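You operate a simulated robot arm through the tools that you are given. There is no shell and no other tool.

You run a simulated robot arm. Do the job below in one go: nothing can be reset, and whatever is moved stays where it is left.

Task
Bin the bruised fruit and put the good ones in the white dish.
Fine: shut the bin again; drop nothing on the floor.
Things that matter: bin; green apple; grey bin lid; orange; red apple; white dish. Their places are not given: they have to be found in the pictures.

The check looks at the end state, three seconds after you hand in, the way a careful person would. Anything else that was tipped, shoved, dropped, spilled or broken makes it a failure.

Robot
A 7-joint arm with a two-finger parallel gripper, fixed in place. Base frame: the origin is on the floor under the middle of its stand, x ahead of it, y to its left, z up; the work surface is at about z = 800. Lengths are in mm, angles in rad, forces in N, time in s.
It reaches about 1372 mm from its shoulder. Its first joint turns from -2.601 to 2.601 rad. Payload 3.43 kg.
The tool frame sits at the grasp point between the pads (the TCP): z along the fingers, y along the line on which they close. The tips reach 30 mm beyond it. Largest opening 94 mm; finger width 28, thickness 10; the body of the gripper, 50 by 96 mm, starts 55 mm behind the TCP.
Orientation is that of the tool frame in the base frame, as [roll, pitch, yaw] about the fixed x, y, z axes, in that order (R = Rz(yaw) Ry(pitch) Rx(roll)). With the fingers straight down and closing along the base's y, the tool's x points along the base's -x, its y along +y and its z along -z.

Tools
- The arm moves only by the tool nudge_tool. Its argument "deltas" is one flat list of numbers, 7 for each row, row after row: the opening, from 0 (shut) to 1 (fully open), then the shift along the tool's x, y, z in mm, then the turn, a rotation vector about the tool's x, y, z in rad. In form: [grip, tx, ty, tz, ax, ay, az, grip, tx, ty, tz, ax, ay, az, ...]. A call has 1 to 20 rows; each row shifts and turns the commanded pose from where the row before left it, along the tool's axes as they then stand. Each row takes 0.2 s and may step no farther than 50 mm and 0.15 rad from the row before; otherwise, or with a gripper value out of range, the whole call is refused. A pose out of reach is approached as far as the arm can. The call stops where the force on the tool passes 90 N (or 10 N more than at its start, if that is more) or the arm is blocked; 0.2 s more then pass. Each finger travels about 45 mm/s and halts on what it meets, pressing with about 40 N; the grip force reading is that of the motor and also rises with nothing between the fingers. The clock runs only during rows and for 0.2 s after the last one: add rows that do not move to give the fingers time. The reply holds the time, the measured pose of the TCP, the force on the tool along the base axes, the opening and the grip force, in the units named above and with some noise, with the torque about the TCP (base axes, N m) and any sound that the robot's microphone picked up, and new pictures: "show" is both (left out), scene, wrist or none.
- Cameras (640 x 400 px; columns grow to the right, rows downward): "scene" is fixed at [220.1, -649.9, 1370.5]; the picture's right is [0.84, -0.54, 0.00], its down [-0.26, -0.42, -0.87] and it looks along [0.47, 0.73, -0.49] (base axes); focal length 375 px, centre (320, 200). "wrist" rides on the gripper at [76, 14, -102] in the tool frame; the picture's right is [-0.18, 0.98, 0.00], its down [-0.75, -0.14, -0.64] and it looks along [-0.63, -0.12, 0.77] (tool axes); focal length 243 px, centre (320, 200).
- measure_at(camera, pixels): for up to 12 pixels [column, row] of the newest picture of that camera ("zoom" is the newest enlarged one), the place [x, y, z] in the base frame of the surface seen there, good to about 2 mm. No time passes.
- enlarge(camera, box): a new picture of the part [left, top, right, bottom] of that camera's present view, enlarged. No time passes.
- sign_off(): hands the job in; it is judged then, once.

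Unless the task says otherwise, let go and move clear before handing in.

The tools are called after "Emit:" by a JSON object that holds its "api" and its "payload". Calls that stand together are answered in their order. nudge_tool: Moves the arm, as the interface text tells. Its arguments: {"type":"object","properties":{"deltas":{"type":"array","items":{"type":"number"}},"show":{"type":"string","enum":["both","scene","wrist","none"]}},"required":["deltas"]} The other tools are called the same way: measure_at (camera, pixels) gives the place of the surface under pixels of a picture; enlarge (camera, box) takes an enlarged picture of a part of a camera's view; sign_off () hands the job in.

At the start:

```text
t: 0.0
tcp_pos: [752.6, 210.0, 1097.6]
ee_rot: [3.14, -0.002, -3.141]
wrist_force: [0.7, -0.1, 0.4]
ft_torque: [-0.03, 0.02, -0.03]
gripper_width: 94.1
gripper_force: 0.1
```

scene: 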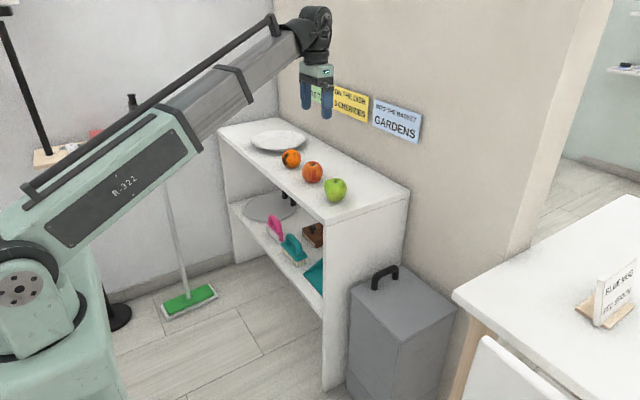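
wrist: 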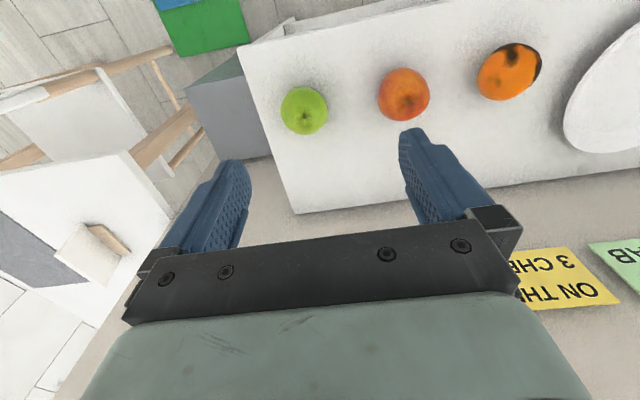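

The scene shows a dish at (279,140), an orange at (291,158), a red apple at (312,172), a green apple at (335,189), and a lidded grey bin at (400,320). I'll enlarge the fruit and the bin to look for bruises and find the lid handle.

Emit:
{"api": "enlarge", "payload": {"camera": "scene", "box": [240, 110, 400, 210]}}

Emit:
{"api": "enlarge", "payload": {"camera": "wrist", "box": [260, 20, 580, 160]}}

Emit:
{"api": "measure_at", "payload": {"camera": "scene", "pixels": [[279, 140], [291, 158], [312, 172], [335, 189], [252, 143], [305, 143], [384, 270], [375, 285], [396, 270], [352, 290], [400, 342], [455, 308]]}}

Emit:
{"api": "measure_at", "payload": {"camera": "wrist", "pixels": [[304, 110], [404, 94], [508, 72], [610, 90], [298, 213], [240, 60], [350, 130], [460, 110], [215, 110], [640, 165], [566, 120]]}}

```text
4.00 times, centred on (320, 160) of scene
```

zoom: 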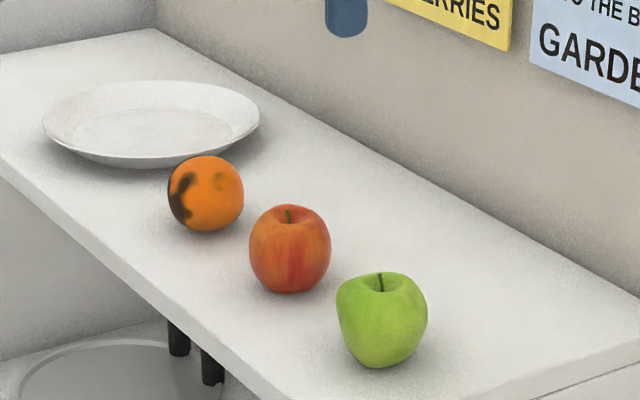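

```text
2.00 times, centred on (420, 90) of wrist
```

zoom: 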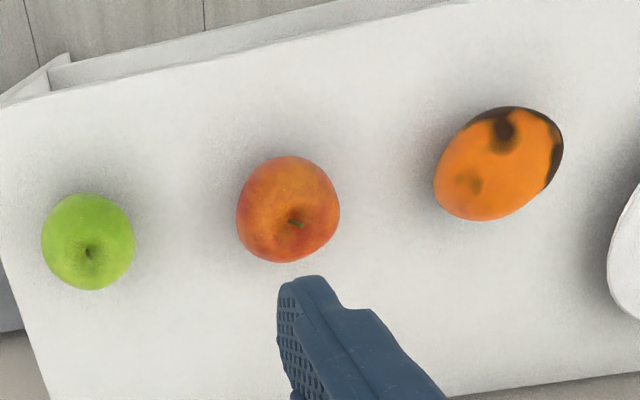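

```text
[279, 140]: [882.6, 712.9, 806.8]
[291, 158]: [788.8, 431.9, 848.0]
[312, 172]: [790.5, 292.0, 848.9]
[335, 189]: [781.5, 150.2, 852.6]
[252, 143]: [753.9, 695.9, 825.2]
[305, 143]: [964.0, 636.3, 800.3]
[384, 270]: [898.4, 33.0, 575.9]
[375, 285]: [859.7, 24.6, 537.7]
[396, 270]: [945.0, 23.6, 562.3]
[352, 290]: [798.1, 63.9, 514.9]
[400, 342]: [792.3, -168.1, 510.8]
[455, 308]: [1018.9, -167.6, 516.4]
```

```text
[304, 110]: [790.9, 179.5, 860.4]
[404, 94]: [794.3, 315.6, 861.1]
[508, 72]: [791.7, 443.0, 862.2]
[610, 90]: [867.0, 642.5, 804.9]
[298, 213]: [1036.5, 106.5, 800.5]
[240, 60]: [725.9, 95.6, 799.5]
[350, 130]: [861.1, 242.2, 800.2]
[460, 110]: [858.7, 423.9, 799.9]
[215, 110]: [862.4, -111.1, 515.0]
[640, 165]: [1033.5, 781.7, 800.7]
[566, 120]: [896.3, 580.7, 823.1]
```

The orange has dark bruises in the zoom at (185,195), and no marks show yet on either apple. Next I'll zoom in on the bin and its lid handle, and on the lower shelf with the round grey object at (268,208).

Emit:
{"api": "enlarge", "payload": {"camera": "scene", "box": [335, 250, 475, 400]}}

Emit:
{"api": "enlarge", "payload": {"camera": "scene", "box": [225, 175, 345, 250]}}

Emit:
{"api": "measure_at", "payload": {"camera": "scene", "pixels": [[374, 283], [374, 275], [382, 269], [392, 266], [397, 272], [397, 278], [370, 289], [385, 300], [400, 300], [420, 300], [400, 350], [360, 310]]}}

Emit:
{"api": "measure_at", "payload": {"camera": "scene", "pixels": [[410, 190], [325, 222], [218, 133], [275, 118], [268, 208], [290, 195], [328, 390], [345, 400], [403, 260]]}}

```text
2.67 times, centred on (405, 325) of scene
```

zoom: 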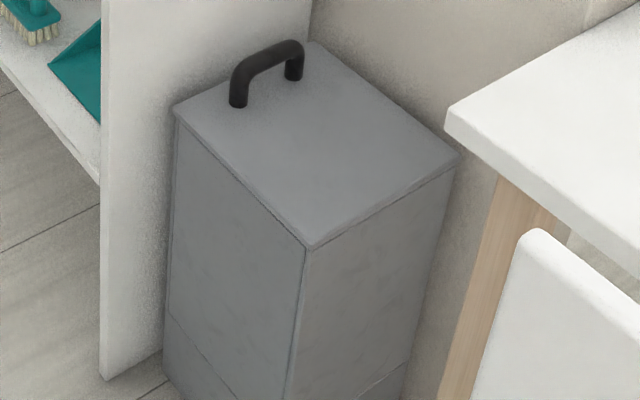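

```text
5.33 times, centred on (285, 212) of scene
```

zoom: 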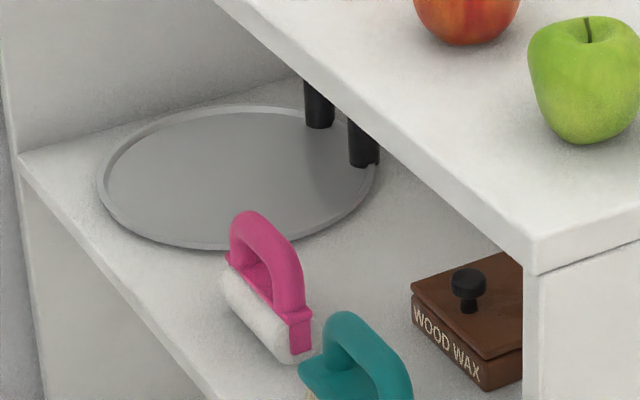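

```text
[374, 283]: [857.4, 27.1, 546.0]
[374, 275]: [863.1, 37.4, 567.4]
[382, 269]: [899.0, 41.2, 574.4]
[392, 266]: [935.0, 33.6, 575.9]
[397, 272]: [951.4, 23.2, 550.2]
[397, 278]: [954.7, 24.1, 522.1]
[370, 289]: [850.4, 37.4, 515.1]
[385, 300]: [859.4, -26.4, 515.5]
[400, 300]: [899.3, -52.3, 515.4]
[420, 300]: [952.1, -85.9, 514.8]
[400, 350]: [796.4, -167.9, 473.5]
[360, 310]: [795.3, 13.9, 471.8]
```

```text
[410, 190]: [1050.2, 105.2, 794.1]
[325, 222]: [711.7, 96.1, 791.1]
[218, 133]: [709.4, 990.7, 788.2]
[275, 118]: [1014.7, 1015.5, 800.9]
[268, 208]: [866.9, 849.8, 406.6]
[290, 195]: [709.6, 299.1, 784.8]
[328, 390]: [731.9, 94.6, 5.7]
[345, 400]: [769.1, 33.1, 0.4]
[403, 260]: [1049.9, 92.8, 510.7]
```

The lid is flat at z≈515, with a black bar handle running along x at y≈30, z≈576. Before opening it I want to see the far sides of the fruit, so I'll move above the shelf and turn the wrist to look back from +x/+y.

Emit:
{"api": "nudge_tool", "payload": {"deltas": [1, -21.3, 30.8, 16.2, 0, 0, 0, 1, -21.3, 30.8, 16.2, 0, 0, 0, 1, -21.3, 30.8, 16.2, 0, 0, 0, 1, -21.3, 30.8, 16.2, 0, 0, 0, 1, -21.3, 30.8, 16.2, 0, 0, 0, 1, -21.3, 30.8, 16.2, 0, 0, 0, 1, 0, 0, 0, 0, 0, 0.15, 1, 0, 0, 0, 0, 0, 0.15, 1, 0, 0, 0, 0, 0, 0.15, 1, 0, 0, 0, 0, 0, 0.15, 1, 0, 0, 0, 0, 0, 0.15, 1, 0, 0, 0, 0, 0, 0.15, 1, 0, 0, 0, 0, 0, 0.15, 1, 0, 0, 0, 0, 0, 0.15, 1, 0, 0, 0, 0, 0, 0.15, 1, 0, 0, 0, 0, 0, 0.15, 1, 0, 0, 0, 0, 0, 0.15, 1, 0, 0, 0, 0, 0, 0.15, 1, 0, 0, 0, 0, 0, 0.15, 1, 0, 0, 0, 0, 0, 0.15], "show": "both"}}

```text
t: 4.2
tcp_pos: [880.9, 393.7, 1001.0]
ee_rot: [3.141, -0.001, 1.04]
wrist_force: [-0.7, 0.1, 0.5]
ft_torque: [0.01, -0.02, 0.01]
gripper_width: 94.0
gripper_force: 0.0
```

scene: 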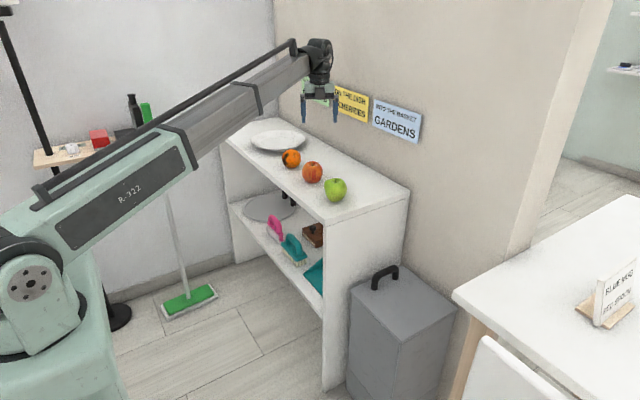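
wrist: 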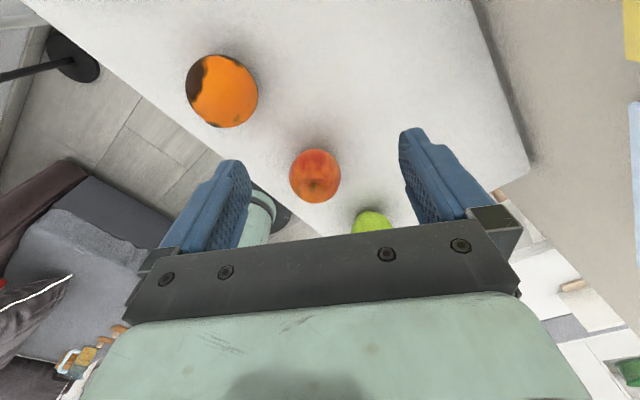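

The far side of the red apple at (315,175) looks clean so far, but the gripper hides the green one. I'll zoom in on the red, then shift toward -y to see the far side of the green.

Emit:
{"api": "enlarge", "payload": {"camera": "wrist", "box": [170, 40, 410, 240]}}

Emit:
{"api": "nudge_tool", "payload": {"deltas": [1, -36.6, 21.5, 0, 0, 0, 0, 1, -36.6, 21.5, 0, 0, 0, 0, 1, -36.6, 21.5, 0, 0, 0, 0, 1, -36.6, 21.5, 0, 0, 0, 0], "show": "wrist"}}

Emit:
{"api": "enlarge", "payload": {"camera": "wrist", "box": [160, 0, 480, 200]}}

```text
2.00 times, centred on (290, 140) of wrist
```

zoom: 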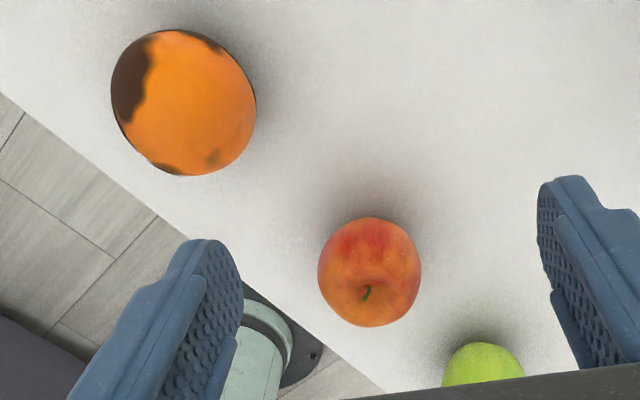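

```text
t: 5.2
tcp_pos: [880.6, 225.1, 1000.2]
ee_rot: [3.141, 0.001, 1.045]
wrist_force: [-0.5, 0.5, 0.4]
ft_torque: [-0.02, 0.04, 0.01]
gripper_width: 93.9
gripper_force: 0.1
```

wrist: 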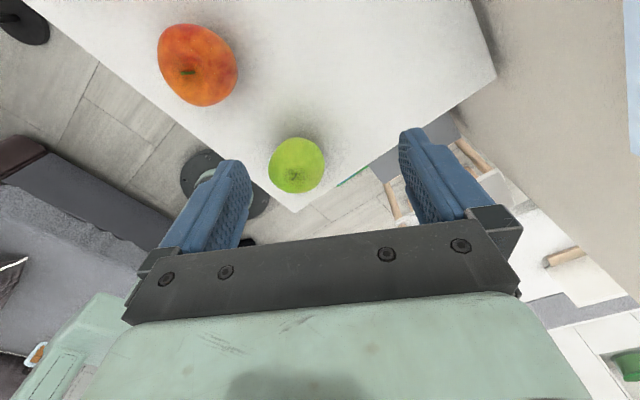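

```text
2.00 times, centred on (320, 100) of wrist
```

zoom: 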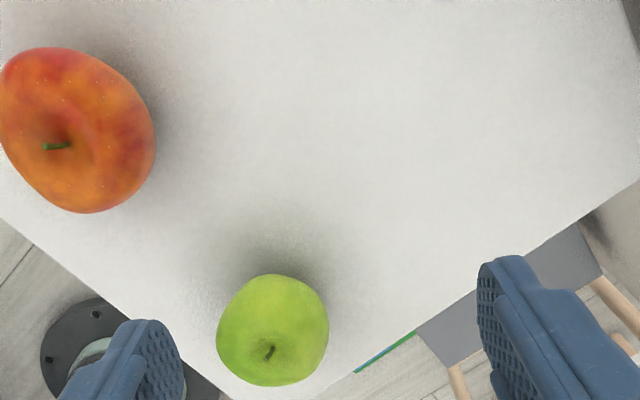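

Both apples look sound on their far sides, with clean skin at zoom (272,330) and (75,130), so only the orange is bruised. Now I'll measure the area around the bin (table, chair, lid edges) to work out how the lid opens.

Emit:
{"api": "measure_at", "payload": {"camera": "scene", "pixels": [[453, 293], [456, 308], [460, 302], [480, 330], [490, 345], [585, 310], [605, 280], [393, 345], [349, 296], [520, 250], [445, 300], [500, 300]]}}

Emit:
{"api": "enlarge", "payload": {"camera": "scene", "box": [340, 255, 420, 305]}}

Emit:
{"api": "measure_at", "payload": {"camera": "zoom", "pixels": [[250, 260], [262, 160], [300, 130], [350, 105], [400, 90], [440, 90], [460, 120], [465, 180], [270, 235], [240, 210], [440, 150], [200, 300]]}}

```text
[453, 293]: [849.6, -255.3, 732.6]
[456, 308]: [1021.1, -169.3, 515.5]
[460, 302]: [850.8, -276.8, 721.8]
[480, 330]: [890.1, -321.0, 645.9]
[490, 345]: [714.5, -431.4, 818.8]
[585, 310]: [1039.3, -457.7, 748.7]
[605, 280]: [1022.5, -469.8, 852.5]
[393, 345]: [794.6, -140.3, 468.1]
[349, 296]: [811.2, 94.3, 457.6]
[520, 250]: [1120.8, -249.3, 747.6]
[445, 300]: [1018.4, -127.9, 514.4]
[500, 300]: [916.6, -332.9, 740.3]
```

```text
8.00 times, centred on (380, 280) of scene
```

zoom: 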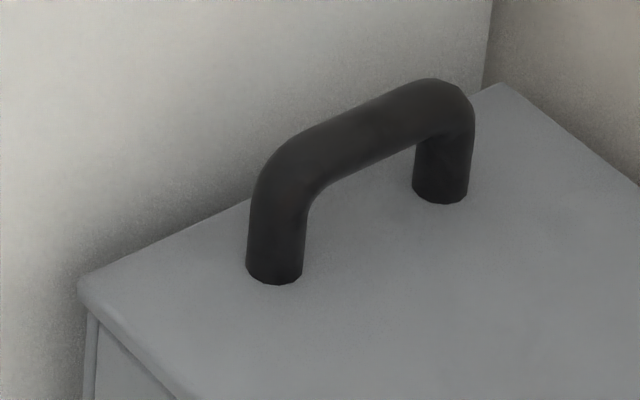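

```text
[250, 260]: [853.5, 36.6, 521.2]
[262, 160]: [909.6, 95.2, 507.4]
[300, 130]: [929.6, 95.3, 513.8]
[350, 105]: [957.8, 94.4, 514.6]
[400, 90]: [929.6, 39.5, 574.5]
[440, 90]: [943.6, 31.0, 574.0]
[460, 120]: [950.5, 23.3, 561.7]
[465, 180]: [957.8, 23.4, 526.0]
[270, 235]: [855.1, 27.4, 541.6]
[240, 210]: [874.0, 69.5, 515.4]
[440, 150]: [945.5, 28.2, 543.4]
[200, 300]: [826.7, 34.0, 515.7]
```

The bin lid spans about x 795–1020 and y −168 to 67. The handle is off-centre on the +y side, which suggests a hinge along the −y edge, with the table edge at y≈−255, z≈748. I'll zoom in on the lid edges for hinge hardware.

Emit:
{"api": "enlarge", "payload": {"camera": "scene", "box": [385, 290, 465, 360]}}

Emit:
{"api": "enlarge", "payload": {"camera": "scene", "box": [340, 270, 420, 350]}}

Emit:
{"api": "enlarge", "payload": {"camera": "scene", "box": [390, 250, 470, 320]}}

```text
5.71 times, centred on (425, 325) of scene
```

zoom: 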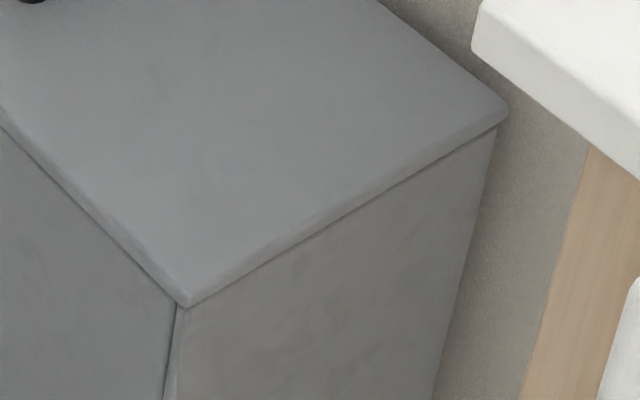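

```text
5.00 times, centred on (380, 310) of scene
```

zoom: 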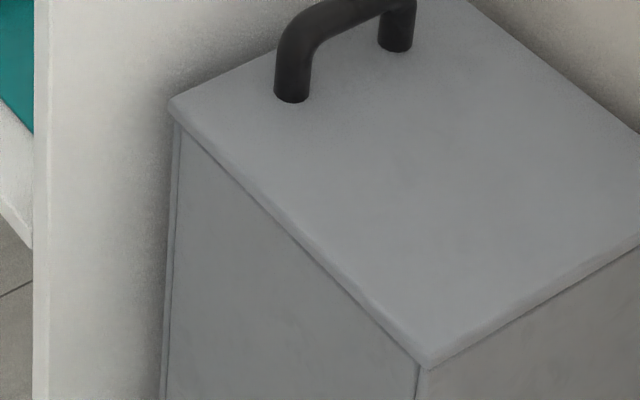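

```text
5.71 times, centred on (430, 285) of scene
```

zoom: 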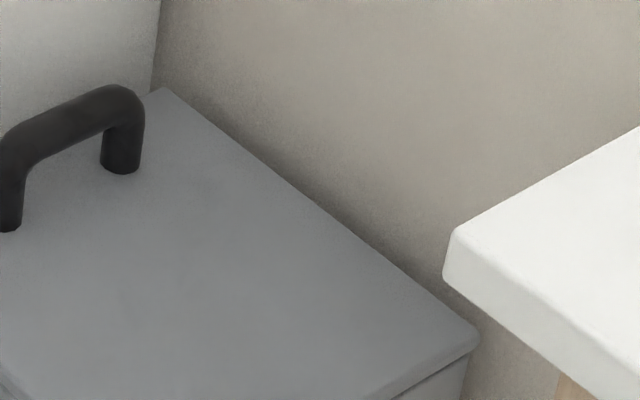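

No hinge hardware is visible, so I'll feel for how the lid moves. I'll turn the wrist back so the fingers close along y, move beyond the shelf end to above the handle, and lean the tool body 0.3 rad toward −y to clear the shelf.

Emit:
{"api": "nudge_tool", "payload": {"deltas": [0.6, 0, 0, 0, 0, 0, -0.15, 0.6, 0, 0, 0, 0, 0, -0.15, 0.6, 0, 0, 0, 0, 0, -0.15, 0.6, 0, 0, 0, 0, 0, -0.15, 0.6, 0, 0, 0, 0, 0, -0.15, 0.6, 0, 0, 0, 0, 0, -0.15, 0.6, 0, 0, 0, 0, 0, -0.15, 0.6, 0, 0, 0, 0, 0, -0.15, 0.6, 0, 0, 0, 0, 0, -0.15, 0.6, 0, 0, 0, 0, 0, -0.15, 0.6, 0, 0, 0, 0, 0, -0.15, 0.6, 0, 0, 0, 0, 0, -0.15, 0.6, 0, 0, 0, 0, 0, -0.15, 0.6, 0, 0, 0, 0, 0, -0.15, 0.6, -6.2, -49, 0, 0, 0, 0, 0.6, -6.2, -49, 0, 0, 0, 0, 0.6, -6.2, -49, 0, 0, 0, 0, 0.6, -6.2, -49, 0, 0, 0, 0, 0.6, 0, 0, 0, -0.15, 0, 0, 0.6, 0, 0, 0, -0.15, 0, 0], "show": "both"}}

```text
t: 9.4
tcp_pos: [905.4, 27.0, 1002.0]
ee_rot: [2.839, -0.001, 3.141]
wrist_force: [-1.2, 0.0, 1.2]
ft_torque: [0.0, -0.01, 0.02]
gripper_width: 56.3
gripper_force: 0.1
```

scene: 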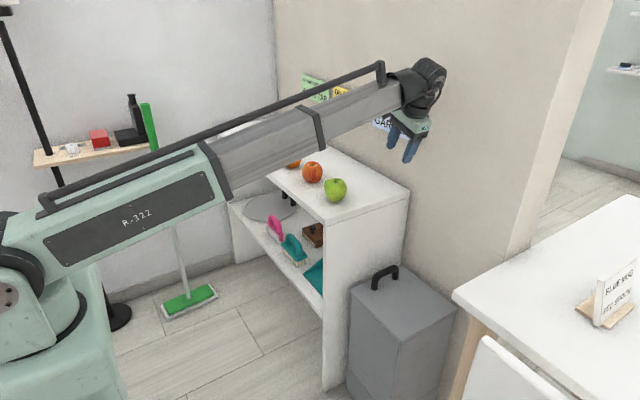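
wrist: 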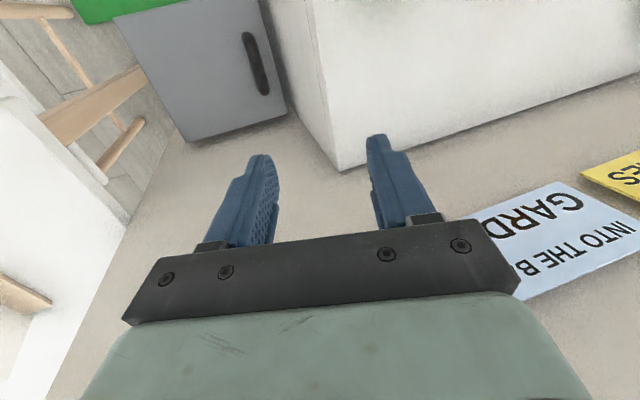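

The wrist picture shows the bin lid and its handle at (255,62) below the gripper. I'll measure the handle from here, along with the forearm's position relative to the shelf, before going down.

Emit:
{"api": "measure_at", "payload": {"camera": "wrist", "pixels": [[244, 35], [250, 50], [255, 62], [260, 75], [265, 90], [190, 140], [287, 110], [258, 5], [120, 15], [335, 170], [200, 60]]}}

Emit:
{"api": "measure_at", "payload": {"camera": "scene", "pixels": [[225, 150], [232, 195], [270, 105], [315, 120], [324, 148], [400, 90], [405, 112], [430, 75], [445, 75]]}}

```text
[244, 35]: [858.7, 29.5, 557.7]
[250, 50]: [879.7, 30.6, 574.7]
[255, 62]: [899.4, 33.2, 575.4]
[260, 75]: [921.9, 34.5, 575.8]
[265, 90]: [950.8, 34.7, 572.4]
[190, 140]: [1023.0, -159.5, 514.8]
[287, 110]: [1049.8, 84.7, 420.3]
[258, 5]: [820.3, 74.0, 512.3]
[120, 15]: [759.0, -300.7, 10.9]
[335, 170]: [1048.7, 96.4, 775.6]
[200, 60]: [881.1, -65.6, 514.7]
```

```text
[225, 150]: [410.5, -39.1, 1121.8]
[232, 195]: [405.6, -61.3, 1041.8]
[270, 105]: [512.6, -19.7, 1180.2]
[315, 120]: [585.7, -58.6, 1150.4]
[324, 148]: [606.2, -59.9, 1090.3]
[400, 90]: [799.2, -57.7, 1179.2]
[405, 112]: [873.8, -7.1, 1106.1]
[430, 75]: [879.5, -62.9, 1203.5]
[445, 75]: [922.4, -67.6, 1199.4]
```

The handle bar is centred at about (905, 32, 567) with its top at z≈576, and the forearm (y≤−7) is well clear of the shelf end. I'll lower vertically to z≈640 and look again.

Emit:
{"api": "nudge_tool", "payload": {"deltas": [0.6, 0, -12.84, 43.4, 0, 0, 0, 0.6, 0, -12.84, 43.4, 0, 0, 0, 0.6, 0, -12.84, 43.4, 0, 0, 0, 0.6, 0, -12.84, 43.4, 0, 0, 0, 0.6, 0, -12.84, 43.4, 0, 0, 0, 0.6, 0, -12.84, 43.4, 0, 0, 0, 0.6, 0, -12.84, 43.4, 0, 0, 0, 0.6, 0, -12.84, 43.4, 0, 0, 0, 0.6, 0, 0, 0, 0, 0, 0], "show": "both"}}

```text
t: 11.4
tcp_pos: [906.3, 32.5, 638.1]
ee_rot: [2.842, 0.0, 3.141]
wrist_force: [-0.1, 0.0, 0.0]
ft_torque: [0.0, 0.02, -0.01]
gripper_width: 56.6
gripper_force: 0.0
```

scene: 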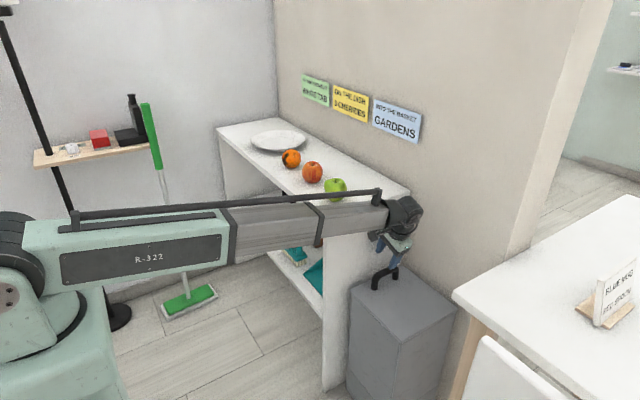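
wrist: 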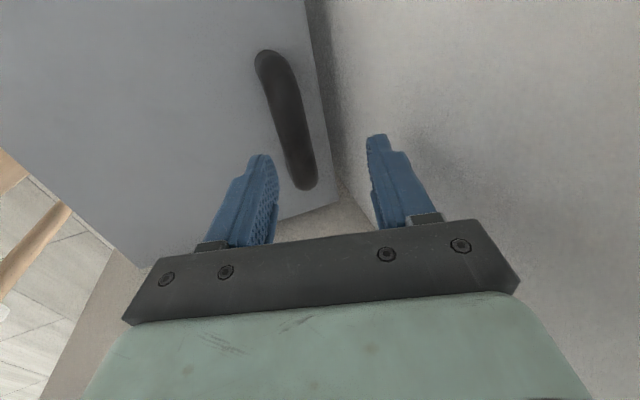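

The fingers straddle the handle line and nothing is touching (forces ≈ 0). I'll lower the remaining 71 mm to the bar centre and close.

Emit:
{"api": "nudge_tool", "payload": {"deltas": [0.6, 0, -10.6, 33.9, 0, 0, 0, 0.6, 0, -10.6, 33.9, 0, 0, 0, 0.6, 0, 0, 0, 0, 0, 0, 0, 0, 0, 0, 0, 0, 0, 0, 0, 0, 0, 0, 0, 0, 0, 0, 0, 0, 0, 0, 0, 0, 0, 0, 0, 0, 0, 0], "show": "both"}}

```text
t: 13.0
tcp_pos: [906.4, 33.8, 568.9]
ee_rot: [2.841, 0.001, -3.141]
wrist_force: [0.8, 14.9, 1.3]
ft_torque: [0.11, -0.2, -0.1]
gripper_width: 27.8
gripper_force: 44.4
```

scene: 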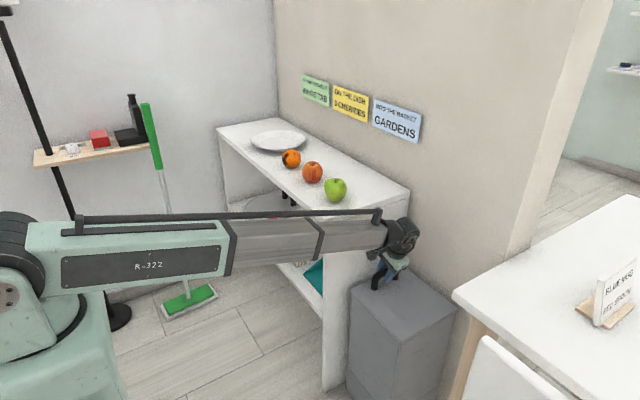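
wrist: 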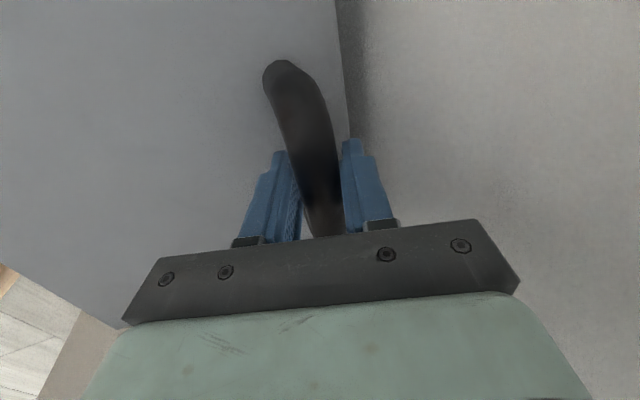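

The grip is on the bar (width 27.8, 44 N) with a mild 15 N sideways load. I'll lift about 20 mm along the tool axis, which is also the tangent for a −y hinge, and watch how the lid moves.

Emit:
{"api": "nudge_tool", "payload": {"deltas": [0, 0, 0, -10, 0, 0, 0, 0, 0, 0, -10, 0, 0, 0, 0, 0, 0, 0, 0, 0, 0], "show": "both"}}

Emit:
{"api": "enlarge", "payload": {"camera": "scene", "box": [335, 240, 475, 380]}}

```text
t: 13.8
tcp_pos: [906.9, 27.3, 588.2]
ee_rot: [2.843, 0.002, 3.14]
wrist_force: [8.0, 16.6, 5.6]
ft_torque: [0.08, 0.11, 0.1]
gripper_width: 27.4
gripper_force: 45.3
```

scene: 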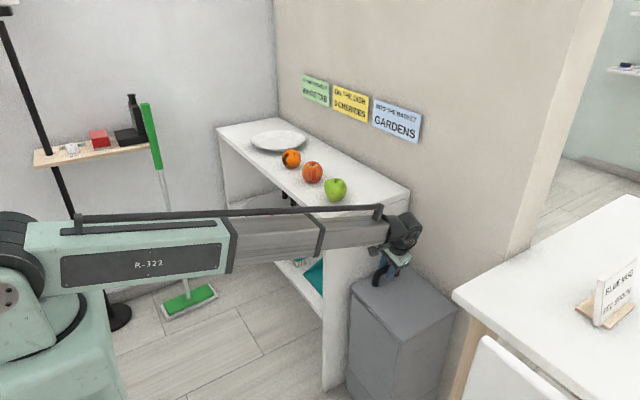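
wrist: 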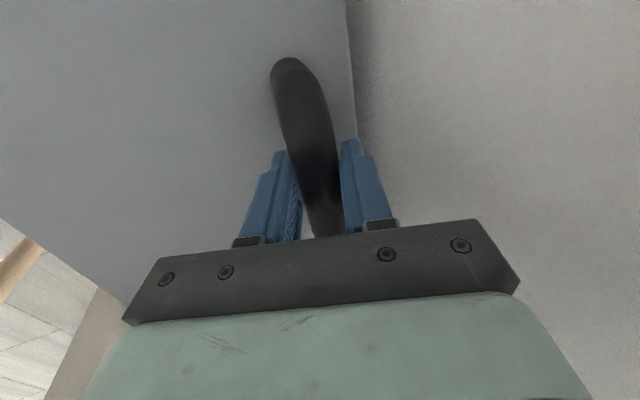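

```text
2.86 times, centred on (405, 310) of scene
```

zoom: 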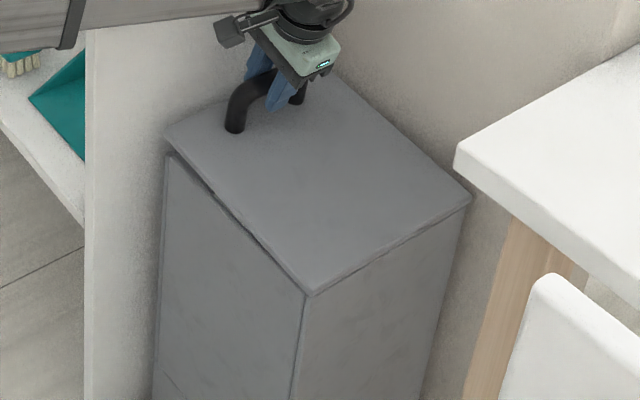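

The lid's +y edge has risen while the −y edge at zoom (310,290) stayed down, so it is tilting about the −y edge with only light forces. I'll measure the lid surface to locate the pivot.

Emit:
{"api": "measure_at", "payload": {"camera": "zoom", "pixels": [[312, 285], [330, 240], [180, 135], [280, 230], [460, 200], [250, 190], [200, 120], [400, 180], [320, 140], [210, 110]]}}

```text
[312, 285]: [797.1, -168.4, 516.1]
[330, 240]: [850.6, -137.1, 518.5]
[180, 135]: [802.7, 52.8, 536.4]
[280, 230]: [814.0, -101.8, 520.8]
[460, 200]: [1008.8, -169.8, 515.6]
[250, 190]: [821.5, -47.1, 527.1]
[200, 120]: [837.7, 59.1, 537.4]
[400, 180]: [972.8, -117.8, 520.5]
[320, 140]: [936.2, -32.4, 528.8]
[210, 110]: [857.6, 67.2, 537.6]
```

The slope matches a hinge along y≈−168, z≈508, giving a radius of about 211 mm to the bar. I'll follow that arc in small steps and watch the forces.

Emit:
{"api": "nudge_tool", "payload": {"deltas": [0, 0, -2.6, -15.6, 0, 0, 0, 0, 0, -2.6, -15.6, 0, 0, 0, 0, 0, -4.9, -15, 0, 0, 0, 0, 0, -4.9, -15, 0, 0, 0], "show": "scene"}}

```text
t: 14.8
tcp_pos: [906.6, -3.2, 643.2]
ee_rot: [2.832, 0.002, 3.141]
wrist_force: [10.8, 34.1, 22.4]
ft_torque: [0.62, 0.08, -0.06]
gripper_width: 23.5
gripper_force: 45.0
```

scene: 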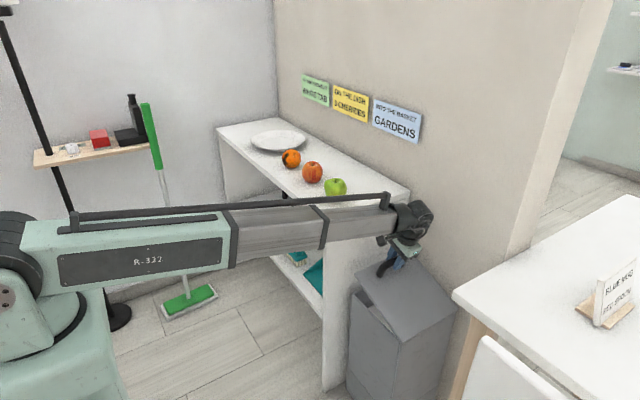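

The lid is about 0.4 rad open and the hinge is holding. The load (34 N y, 22 N z) points radially outward, so the true pivot is slightly higher than I assumed. I'll measure the lid plane to refine it.

Emit:
{"api": "enlarge", "payload": {"camera": "scene", "box": [335, 230, 475, 370]}}

Emit:
{"api": "measure_at", "payload": {"camera": "zoom", "pixels": [[312, 312], [345, 260], [430, 250], [460, 235], [250, 200], [220, 160], [190, 120], [140, 120], [160, 200], [250, 270], [420, 200], [320, 180]]}}

```text
2.86 times, centred on (405, 300) of scene
```

zoom: 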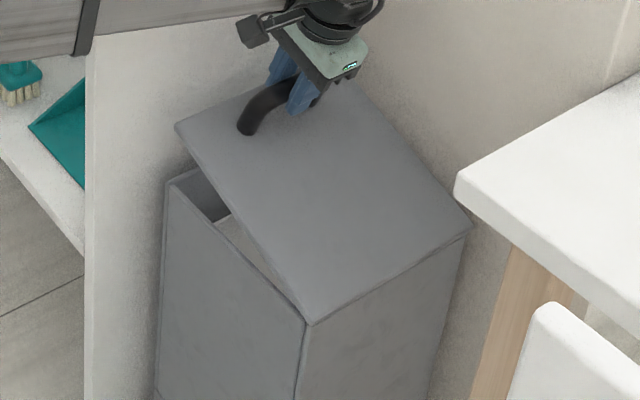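

```text
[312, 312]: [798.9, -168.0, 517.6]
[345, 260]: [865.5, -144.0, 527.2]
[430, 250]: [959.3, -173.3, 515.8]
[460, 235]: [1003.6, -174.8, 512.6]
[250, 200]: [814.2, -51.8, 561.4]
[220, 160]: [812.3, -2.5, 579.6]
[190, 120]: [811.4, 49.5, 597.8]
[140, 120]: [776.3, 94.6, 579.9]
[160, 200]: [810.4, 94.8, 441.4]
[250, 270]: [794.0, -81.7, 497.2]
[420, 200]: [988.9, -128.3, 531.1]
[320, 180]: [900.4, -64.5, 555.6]
```

The lid is at about 0.36 rad, but the bar seems to have slid a little toward the fingertips. I'll check how it sits in the wrist view before continuing.

Emit:
{"api": "nudge_tool", "payload": {"deltas": [0, 0, 3, 0, 0, 0, 0, 0, 0, 0, 0, 0, 0, 0], "show": "wrist"}}

Emit:
{"api": "enlarge", "payload": {"camera": "wrist", "box": [220, 40, 420, 260]}}

Emit:
{"api": "enlarge", "payload": {"camera": "scene", "box": [370, 220, 430, 270]}}

```text
t: 15.4
tcp_pos: [906.3, -1.7, 642.0]
ee_rot: [2.836, 0.002, 3.141]
wrist_force: [10.8, 22.9, 17.9]
ft_torque: [0.25, -0.6, -0.1]
gripper_width: 23.7
gripper_force: 45.0
```

wrist: 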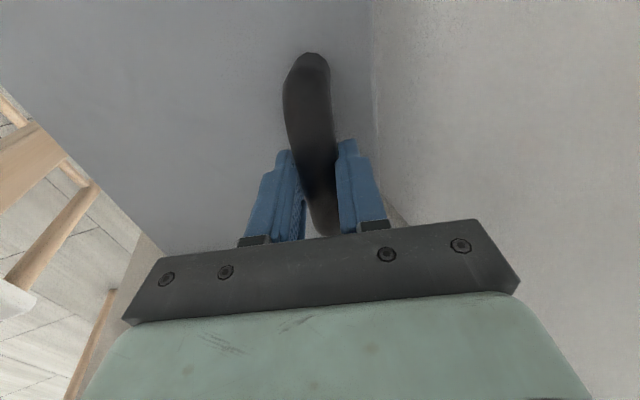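

```text
1.82 times, centred on (320, 150) of wrist
```

zoom: 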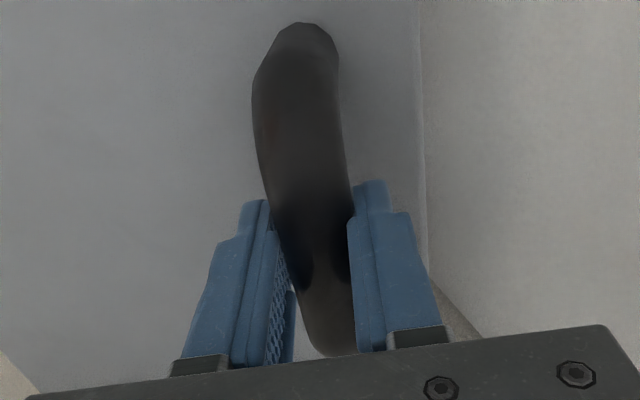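

```text
8.00 times, centred on (400, 245) of scene
```

zoom: 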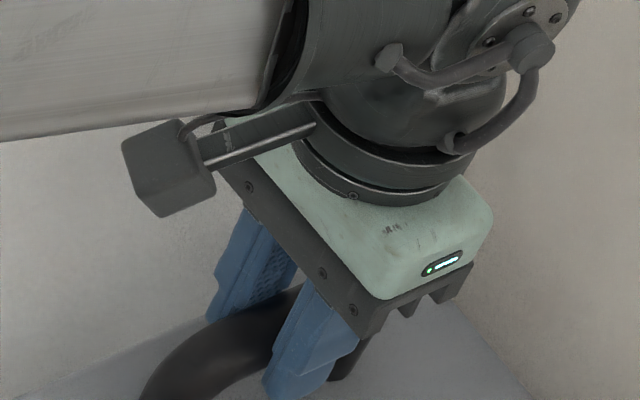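

The bar sits firmly about 12 mm past the grasp point and the load dropped to about 29 N after a small outward correction. I'll continue the arc about a pivot at (−170, 514), bringing the tool gradually upright.

Emit:
{"api": "nudge_tool", "payload": {"deltas": [0, 0, -2.5, -12.1, 0.02, 0, 0, 0, 0, -2.5, -12.1, 0.02, 0, 0, 0, 0, -6, -10.8, 0.02, 0, 0, 0, 0, -6, -10.8, 0.02, 0, 0, 0, 0, -7.6, -9.7, 0.02, 0, 0, 0, 0, -7.6, -9.7, 0.02, 0, 0], "show": "scene"}}

Emit:
{"api": "enlarge", "payload": {"camera": "scene", "box": [335, 210, 475, 350]}}

```text
t: 16.8
tcp_pos: [906.4, -50.9, 696.9]
ee_rot: [2.965, 0.0, 3.14]
wrist_force: [10.8, -2.2, -10.0]
ft_torque: [0.22, -0.5, -0.1]
gripper_width: 24.0
gripper_force: 44.8
```

scene: 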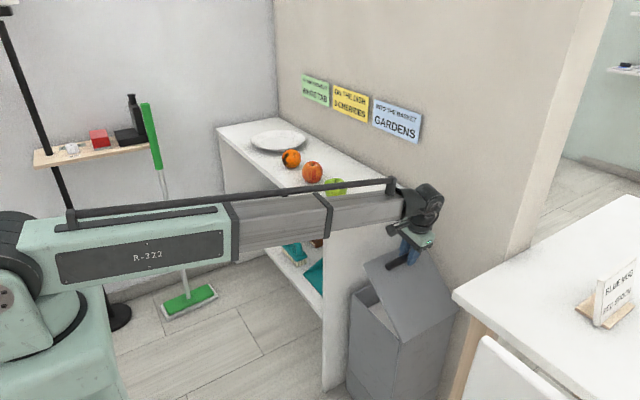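

```text
2.86 times, centred on (405, 280) of scene
```

zoom: 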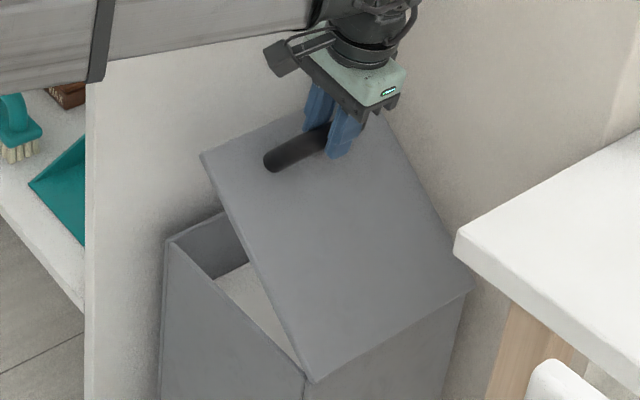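

The forces are now small (−2 N y, −10 N z) and the lid is at about 0.72 rad. I'll continue the arc to about 1.2 rad.

Emit:
{"api": "nudge_tool", "payload": {"deltas": [0, 0, -9.1, -8.3, 0.02, 0, 0, 0, 0, -9.1, -8.3, 0.02, 0, 0, 0, 0, -10.2, -6.7, 0.02, 0, 0, 0, 0, -10.2, -6.7, 0.02, 0, 0, 0, 0, -11.2, -5, 0.02, 0, 0, 0, 0, -11.2, -5, 0.02, 0, 0, 0, 0, -11.9, -3, 0.02, 0, 0, 0, 0, -11.9, -3, 0.02, 0, 0], "show": "scene"}}

Emit:
{"api": "enlarge", "payload": {"camera": "scene", "box": [335, 210, 475, 350]}}

```text
t: 18.6
tcp_pos: [905.0, -140.5, 733.1]
ee_rot: [3.122, -0.003, 3.14]
wrist_force: [-1.1, 3.1, -0.8]
ft_torque: [0.38, -0.16, -0.04]
gripper_width: 23.4
gripper_force: 45.4
```

scene: 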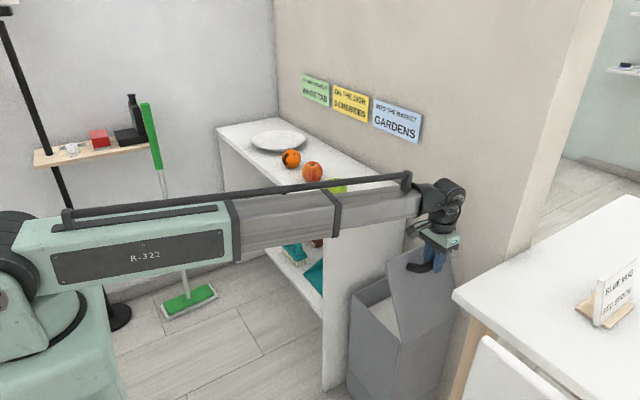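

```text
2.86 times, centred on (405, 280) of scene
```

zoom: 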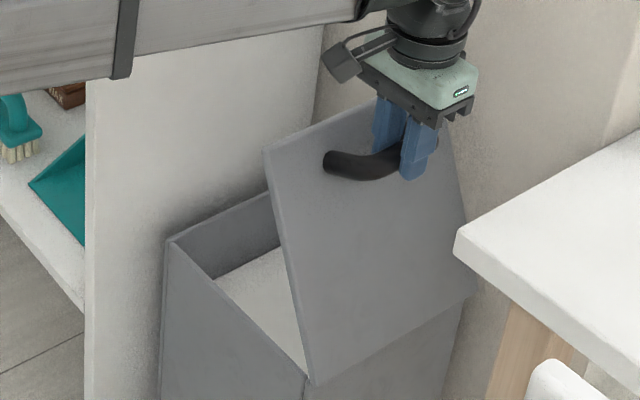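

The lid is at about 1.2 rad with almost no load. I'll continue to about 1.5 rad, which stays short of the table edge at y=−255.

Emit:
{"api": "nudge_tool", "payload": {"deltas": [0, 0, -12.2, -1.1, 0.02, 0, 0, 0, 0, -12.2, -1.1, 0.02, 0, 0, 0, 0, -12.2, 0.9, 0.02, 0, 0, 0, 0, -12.2, 0.9, 0.02, 0, 0, 0, 0, -8, 1.8, 0.02, 0, 0, 0, 0, -8, 1.8, 0.02, 0, 0, 0, 0, 0, 0, 0, 0, 0], "show": "both"}}

Emit:
{"api": "enlarge", "payload": {"camera": "scene", "box": [335, 210, 475, 350]}}

```text
t: 20.2
tcp_pos: [905.2, -205.9, 732.4]
ee_rot: [-3.039, 0.0, -3.141]
wrist_force: [-2.3, 2.4, 0.5]
ft_torque: [0.26, 0.02, 0.02]
gripper_width: 23.2
gripper_force: 45.0
```

scene: 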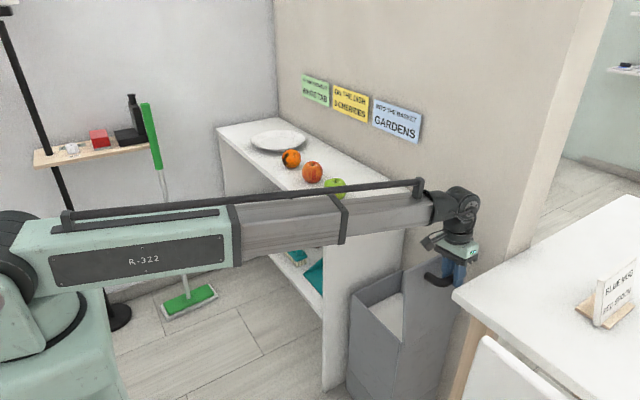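
wrist: 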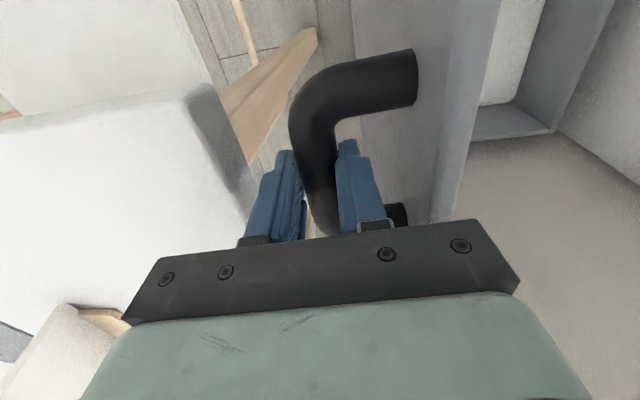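

```text
2.86 times, centred on (405, 280) of scene
```

zoom: 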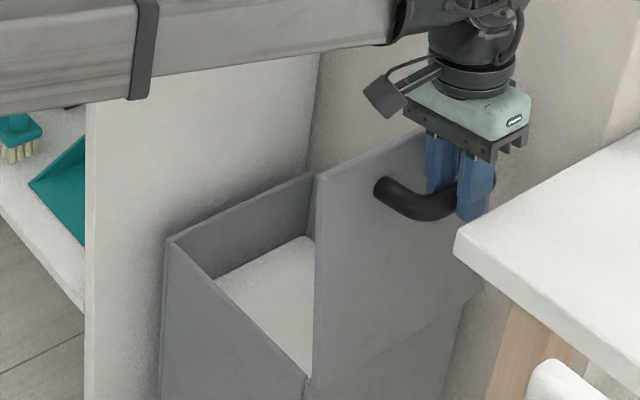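

The lid is near vertical with only about 3 N of load. I'll measure the lid plane, the table corner in the wrist view at (215,90), and the bin's inside.

Emit:
{"api": "measure_at", "payload": {"camera": "zoom", "pixels": [[335, 190], [335, 350], [400, 280], [360, 170], [270, 290], [240, 260], [200, 250], [310, 190], [380, 200], [470, 230], [305, 378]]}}

Emit:
{"api": "measure_at", "payload": {"camera": "wrist", "pixels": [[205, 88], [225, 130], [160, 130], [400, 75], [320, 120], [385, 180], [440, 120], [465, 60], [500, 120], [240, 170]]}}

```text
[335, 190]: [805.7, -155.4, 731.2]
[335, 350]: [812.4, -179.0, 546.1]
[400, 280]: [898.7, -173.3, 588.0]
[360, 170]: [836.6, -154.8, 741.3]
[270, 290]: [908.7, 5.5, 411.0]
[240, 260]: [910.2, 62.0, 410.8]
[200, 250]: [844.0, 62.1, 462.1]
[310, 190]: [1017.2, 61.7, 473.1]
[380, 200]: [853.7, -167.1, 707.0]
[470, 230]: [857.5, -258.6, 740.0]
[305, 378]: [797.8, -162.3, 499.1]
```

```text
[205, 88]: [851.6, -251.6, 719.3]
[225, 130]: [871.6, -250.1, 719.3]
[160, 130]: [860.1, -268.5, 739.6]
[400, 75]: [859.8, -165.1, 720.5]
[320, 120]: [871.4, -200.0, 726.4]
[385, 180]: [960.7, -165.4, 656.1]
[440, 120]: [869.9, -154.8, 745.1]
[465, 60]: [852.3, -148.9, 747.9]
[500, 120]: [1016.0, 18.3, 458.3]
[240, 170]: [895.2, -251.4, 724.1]
```

The lid is at 83° with its outer face leaning 7° toward the bin, the table edge is at y≈−251, and the bin's inner floor is at z≈411. I'll push the lid about 15 mm further back, then open the fingers slightly around the bar to see whether it rests open by itself.

Emit:
{"api": "nudge_tool", "payload": {"deltas": [0, 0, -7.5, 2, 0, 0, 0, 0, 0, -7.5, 2, 0, 0, 0, 0, 0, 0, 0, 0, 0, 0], "show": "none"}}

```text
t: 21.0
tcp_pos: [905.7, -214.7, 729.8]
ee_rot: [-3.054, 0.002, -3.14]
wrist_force: [-3.5, 50.0, 15.8]
ft_torque: [0.89, 1.13, -0.21]
gripper_width: 23.7
gripper_force: 44.9
```

A 50 N push-back appeared after only 9 mm, so either the lid reached a stop or something touched. I'll look before doing anything else.

Emit:
{"api": "nudge_tool", "payload": {"deltas": [0, 0, 5, -1, 0, 0, 0, 0, 0, 0, 0, 0, 0, 0], "show": "both"}}

Emit:
{"api": "enlarge", "payload": {"camera": "scene", "box": [395, 180, 495, 280]}}

Emit:
{"api": "enlarge", "payload": {"camera": "wrist", "box": [150, 30, 480, 260]}}

```text
t: 21.6
tcp_pos: [906.0, -213.8, 729.5]
ee_rot: [-3.045, 0.001, 3.139]
wrist_force: [-8.1, 33.4, 9.2]
ft_torque: [0.69, -0.51, 0.22]
gripper_width: 23.3
gripper_force: 44.7
```

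scene: 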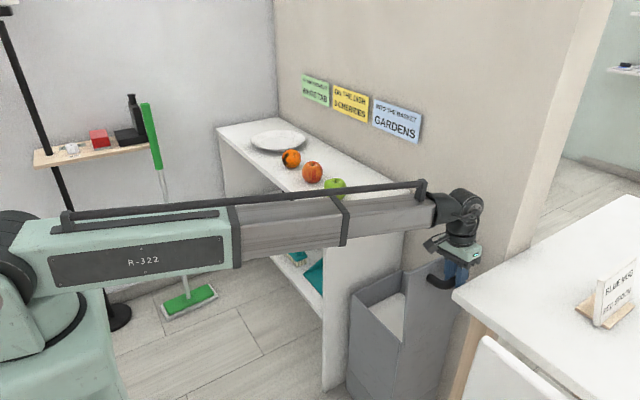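
wrist: 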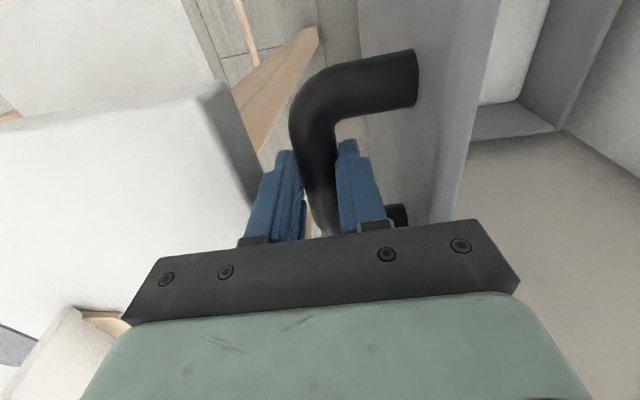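

```text
4.00 times, centred on (445, 230) of scene
```

zoom: 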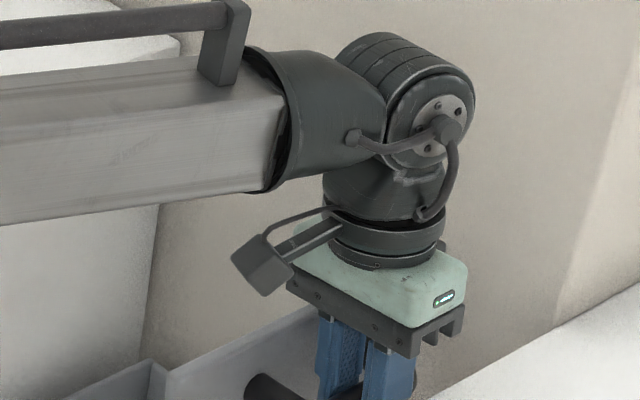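

```text
1.74 times, centred on (315, 145) of wrist
```

zoom: 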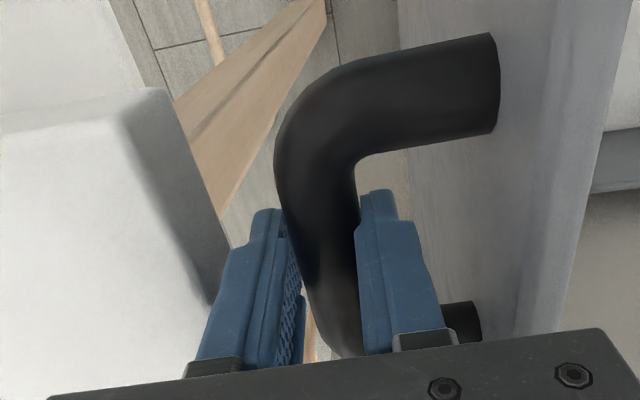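

The fingers look clear of the table edge, so this is probably a hinge stop. I'll measure the lid plane again to get its angle.

Emit:
{"api": "enlarge", "payload": {"camera": "scene", "box": [335, 210, 475, 350]}}

Emit:
{"api": "measure_at", "payload": {"camera": "zoom", "pixels": [[335, 190], [335, 350], [345, 300], [400, 280], [400, 320], [360, 180], [340, 240], [380, 330], [420, 300], [360, 360]]}}

Emit:
{"api": "measure_at", "payload": {"camera": "wrist", "pixels": [[265, 180], [250, 230], [285, 155], [232, 120], [250, 190], [410, 110], [400, 140], [430, 200], [480, 50], [460, 150]]}}

```text
2.86 times, centred on (405, 280) of scene
```

zoom: 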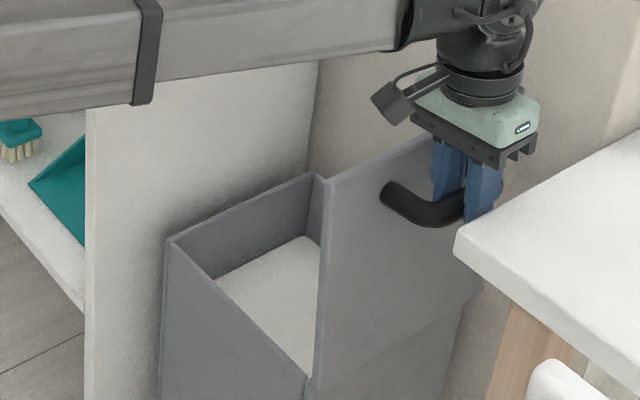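

```text
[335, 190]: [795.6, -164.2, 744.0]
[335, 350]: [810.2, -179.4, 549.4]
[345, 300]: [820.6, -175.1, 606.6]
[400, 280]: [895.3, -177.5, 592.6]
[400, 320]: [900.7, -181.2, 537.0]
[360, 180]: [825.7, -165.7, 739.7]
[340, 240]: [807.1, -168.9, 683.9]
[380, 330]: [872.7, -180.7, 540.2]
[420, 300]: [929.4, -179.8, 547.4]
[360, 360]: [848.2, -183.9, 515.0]
```

```text
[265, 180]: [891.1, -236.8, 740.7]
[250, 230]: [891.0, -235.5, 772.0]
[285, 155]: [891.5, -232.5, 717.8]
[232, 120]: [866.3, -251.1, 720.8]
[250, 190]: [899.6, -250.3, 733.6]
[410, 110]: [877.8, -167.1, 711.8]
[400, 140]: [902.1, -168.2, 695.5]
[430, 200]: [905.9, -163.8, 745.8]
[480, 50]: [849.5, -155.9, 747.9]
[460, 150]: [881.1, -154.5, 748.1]
```

The lid is at 85° against a hinge stop, and the finger's outer side at y≈−237 is clear of the table. I'll back off to relieve the load, then loosen the fingers a little around the bar to see whether the lid stays.

Emit:
{"api": "nudge_tool", "payload": {"deltas": [0, 0, 6, -1, 0, 0, 0, 0, 0, 0, 0, 0, 0, 0, 0.36, 0, 0, 0, 0, 0, 0, 0.36, 0, 0, 0, 0, 0, 0, 0.36, 0, 0, 0, 0, 0, 0], "show": "both"}}

Emit:
{"api": "enlarge", "payload": {"camera": "scene", "box": [335, 210, 475, 350]}}

Emit:
{"api": "measure_at", "payload": {"camera": "zoom", "pixels": [[335, 190], [335, 350], [345, 300], [400, 280], [400, 320], [360, 180], [340, 240]]}}

```text
t: 22.8
tcp_pos: [905.1, -209.2, 731.1]
ee_rot: [-3.04, 0.0, -3.14]
wrist_force: [-0.6, 0.1, -0.3]
ft_torque: [0.02, -0.01, -0.01]
gripper_width: 33.9
gripper_force: 0.0
```

scene: 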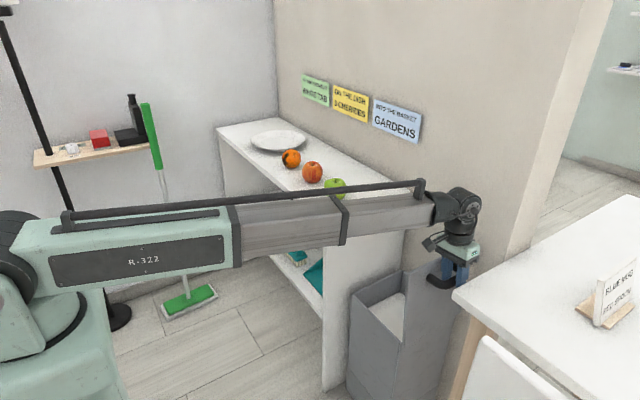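
wrist: 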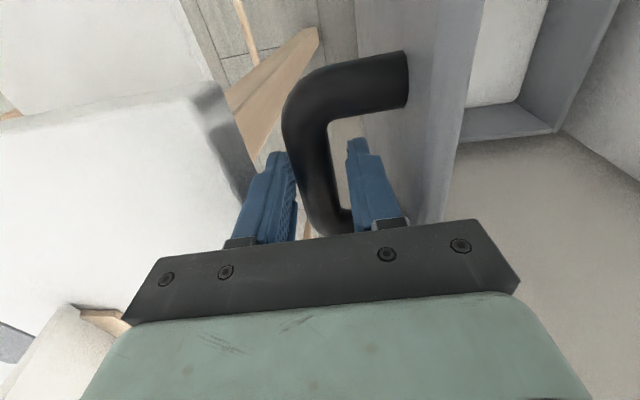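

```text
2.86 times, centred on (405, 280) of scene
```

zoom: 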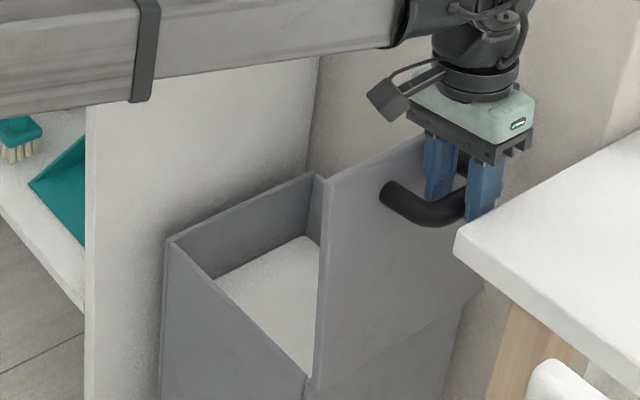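

```text
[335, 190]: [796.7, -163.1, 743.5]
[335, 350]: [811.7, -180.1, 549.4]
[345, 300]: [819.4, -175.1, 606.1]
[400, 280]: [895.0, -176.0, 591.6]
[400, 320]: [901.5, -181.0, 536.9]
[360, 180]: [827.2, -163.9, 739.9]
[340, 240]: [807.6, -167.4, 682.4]
```

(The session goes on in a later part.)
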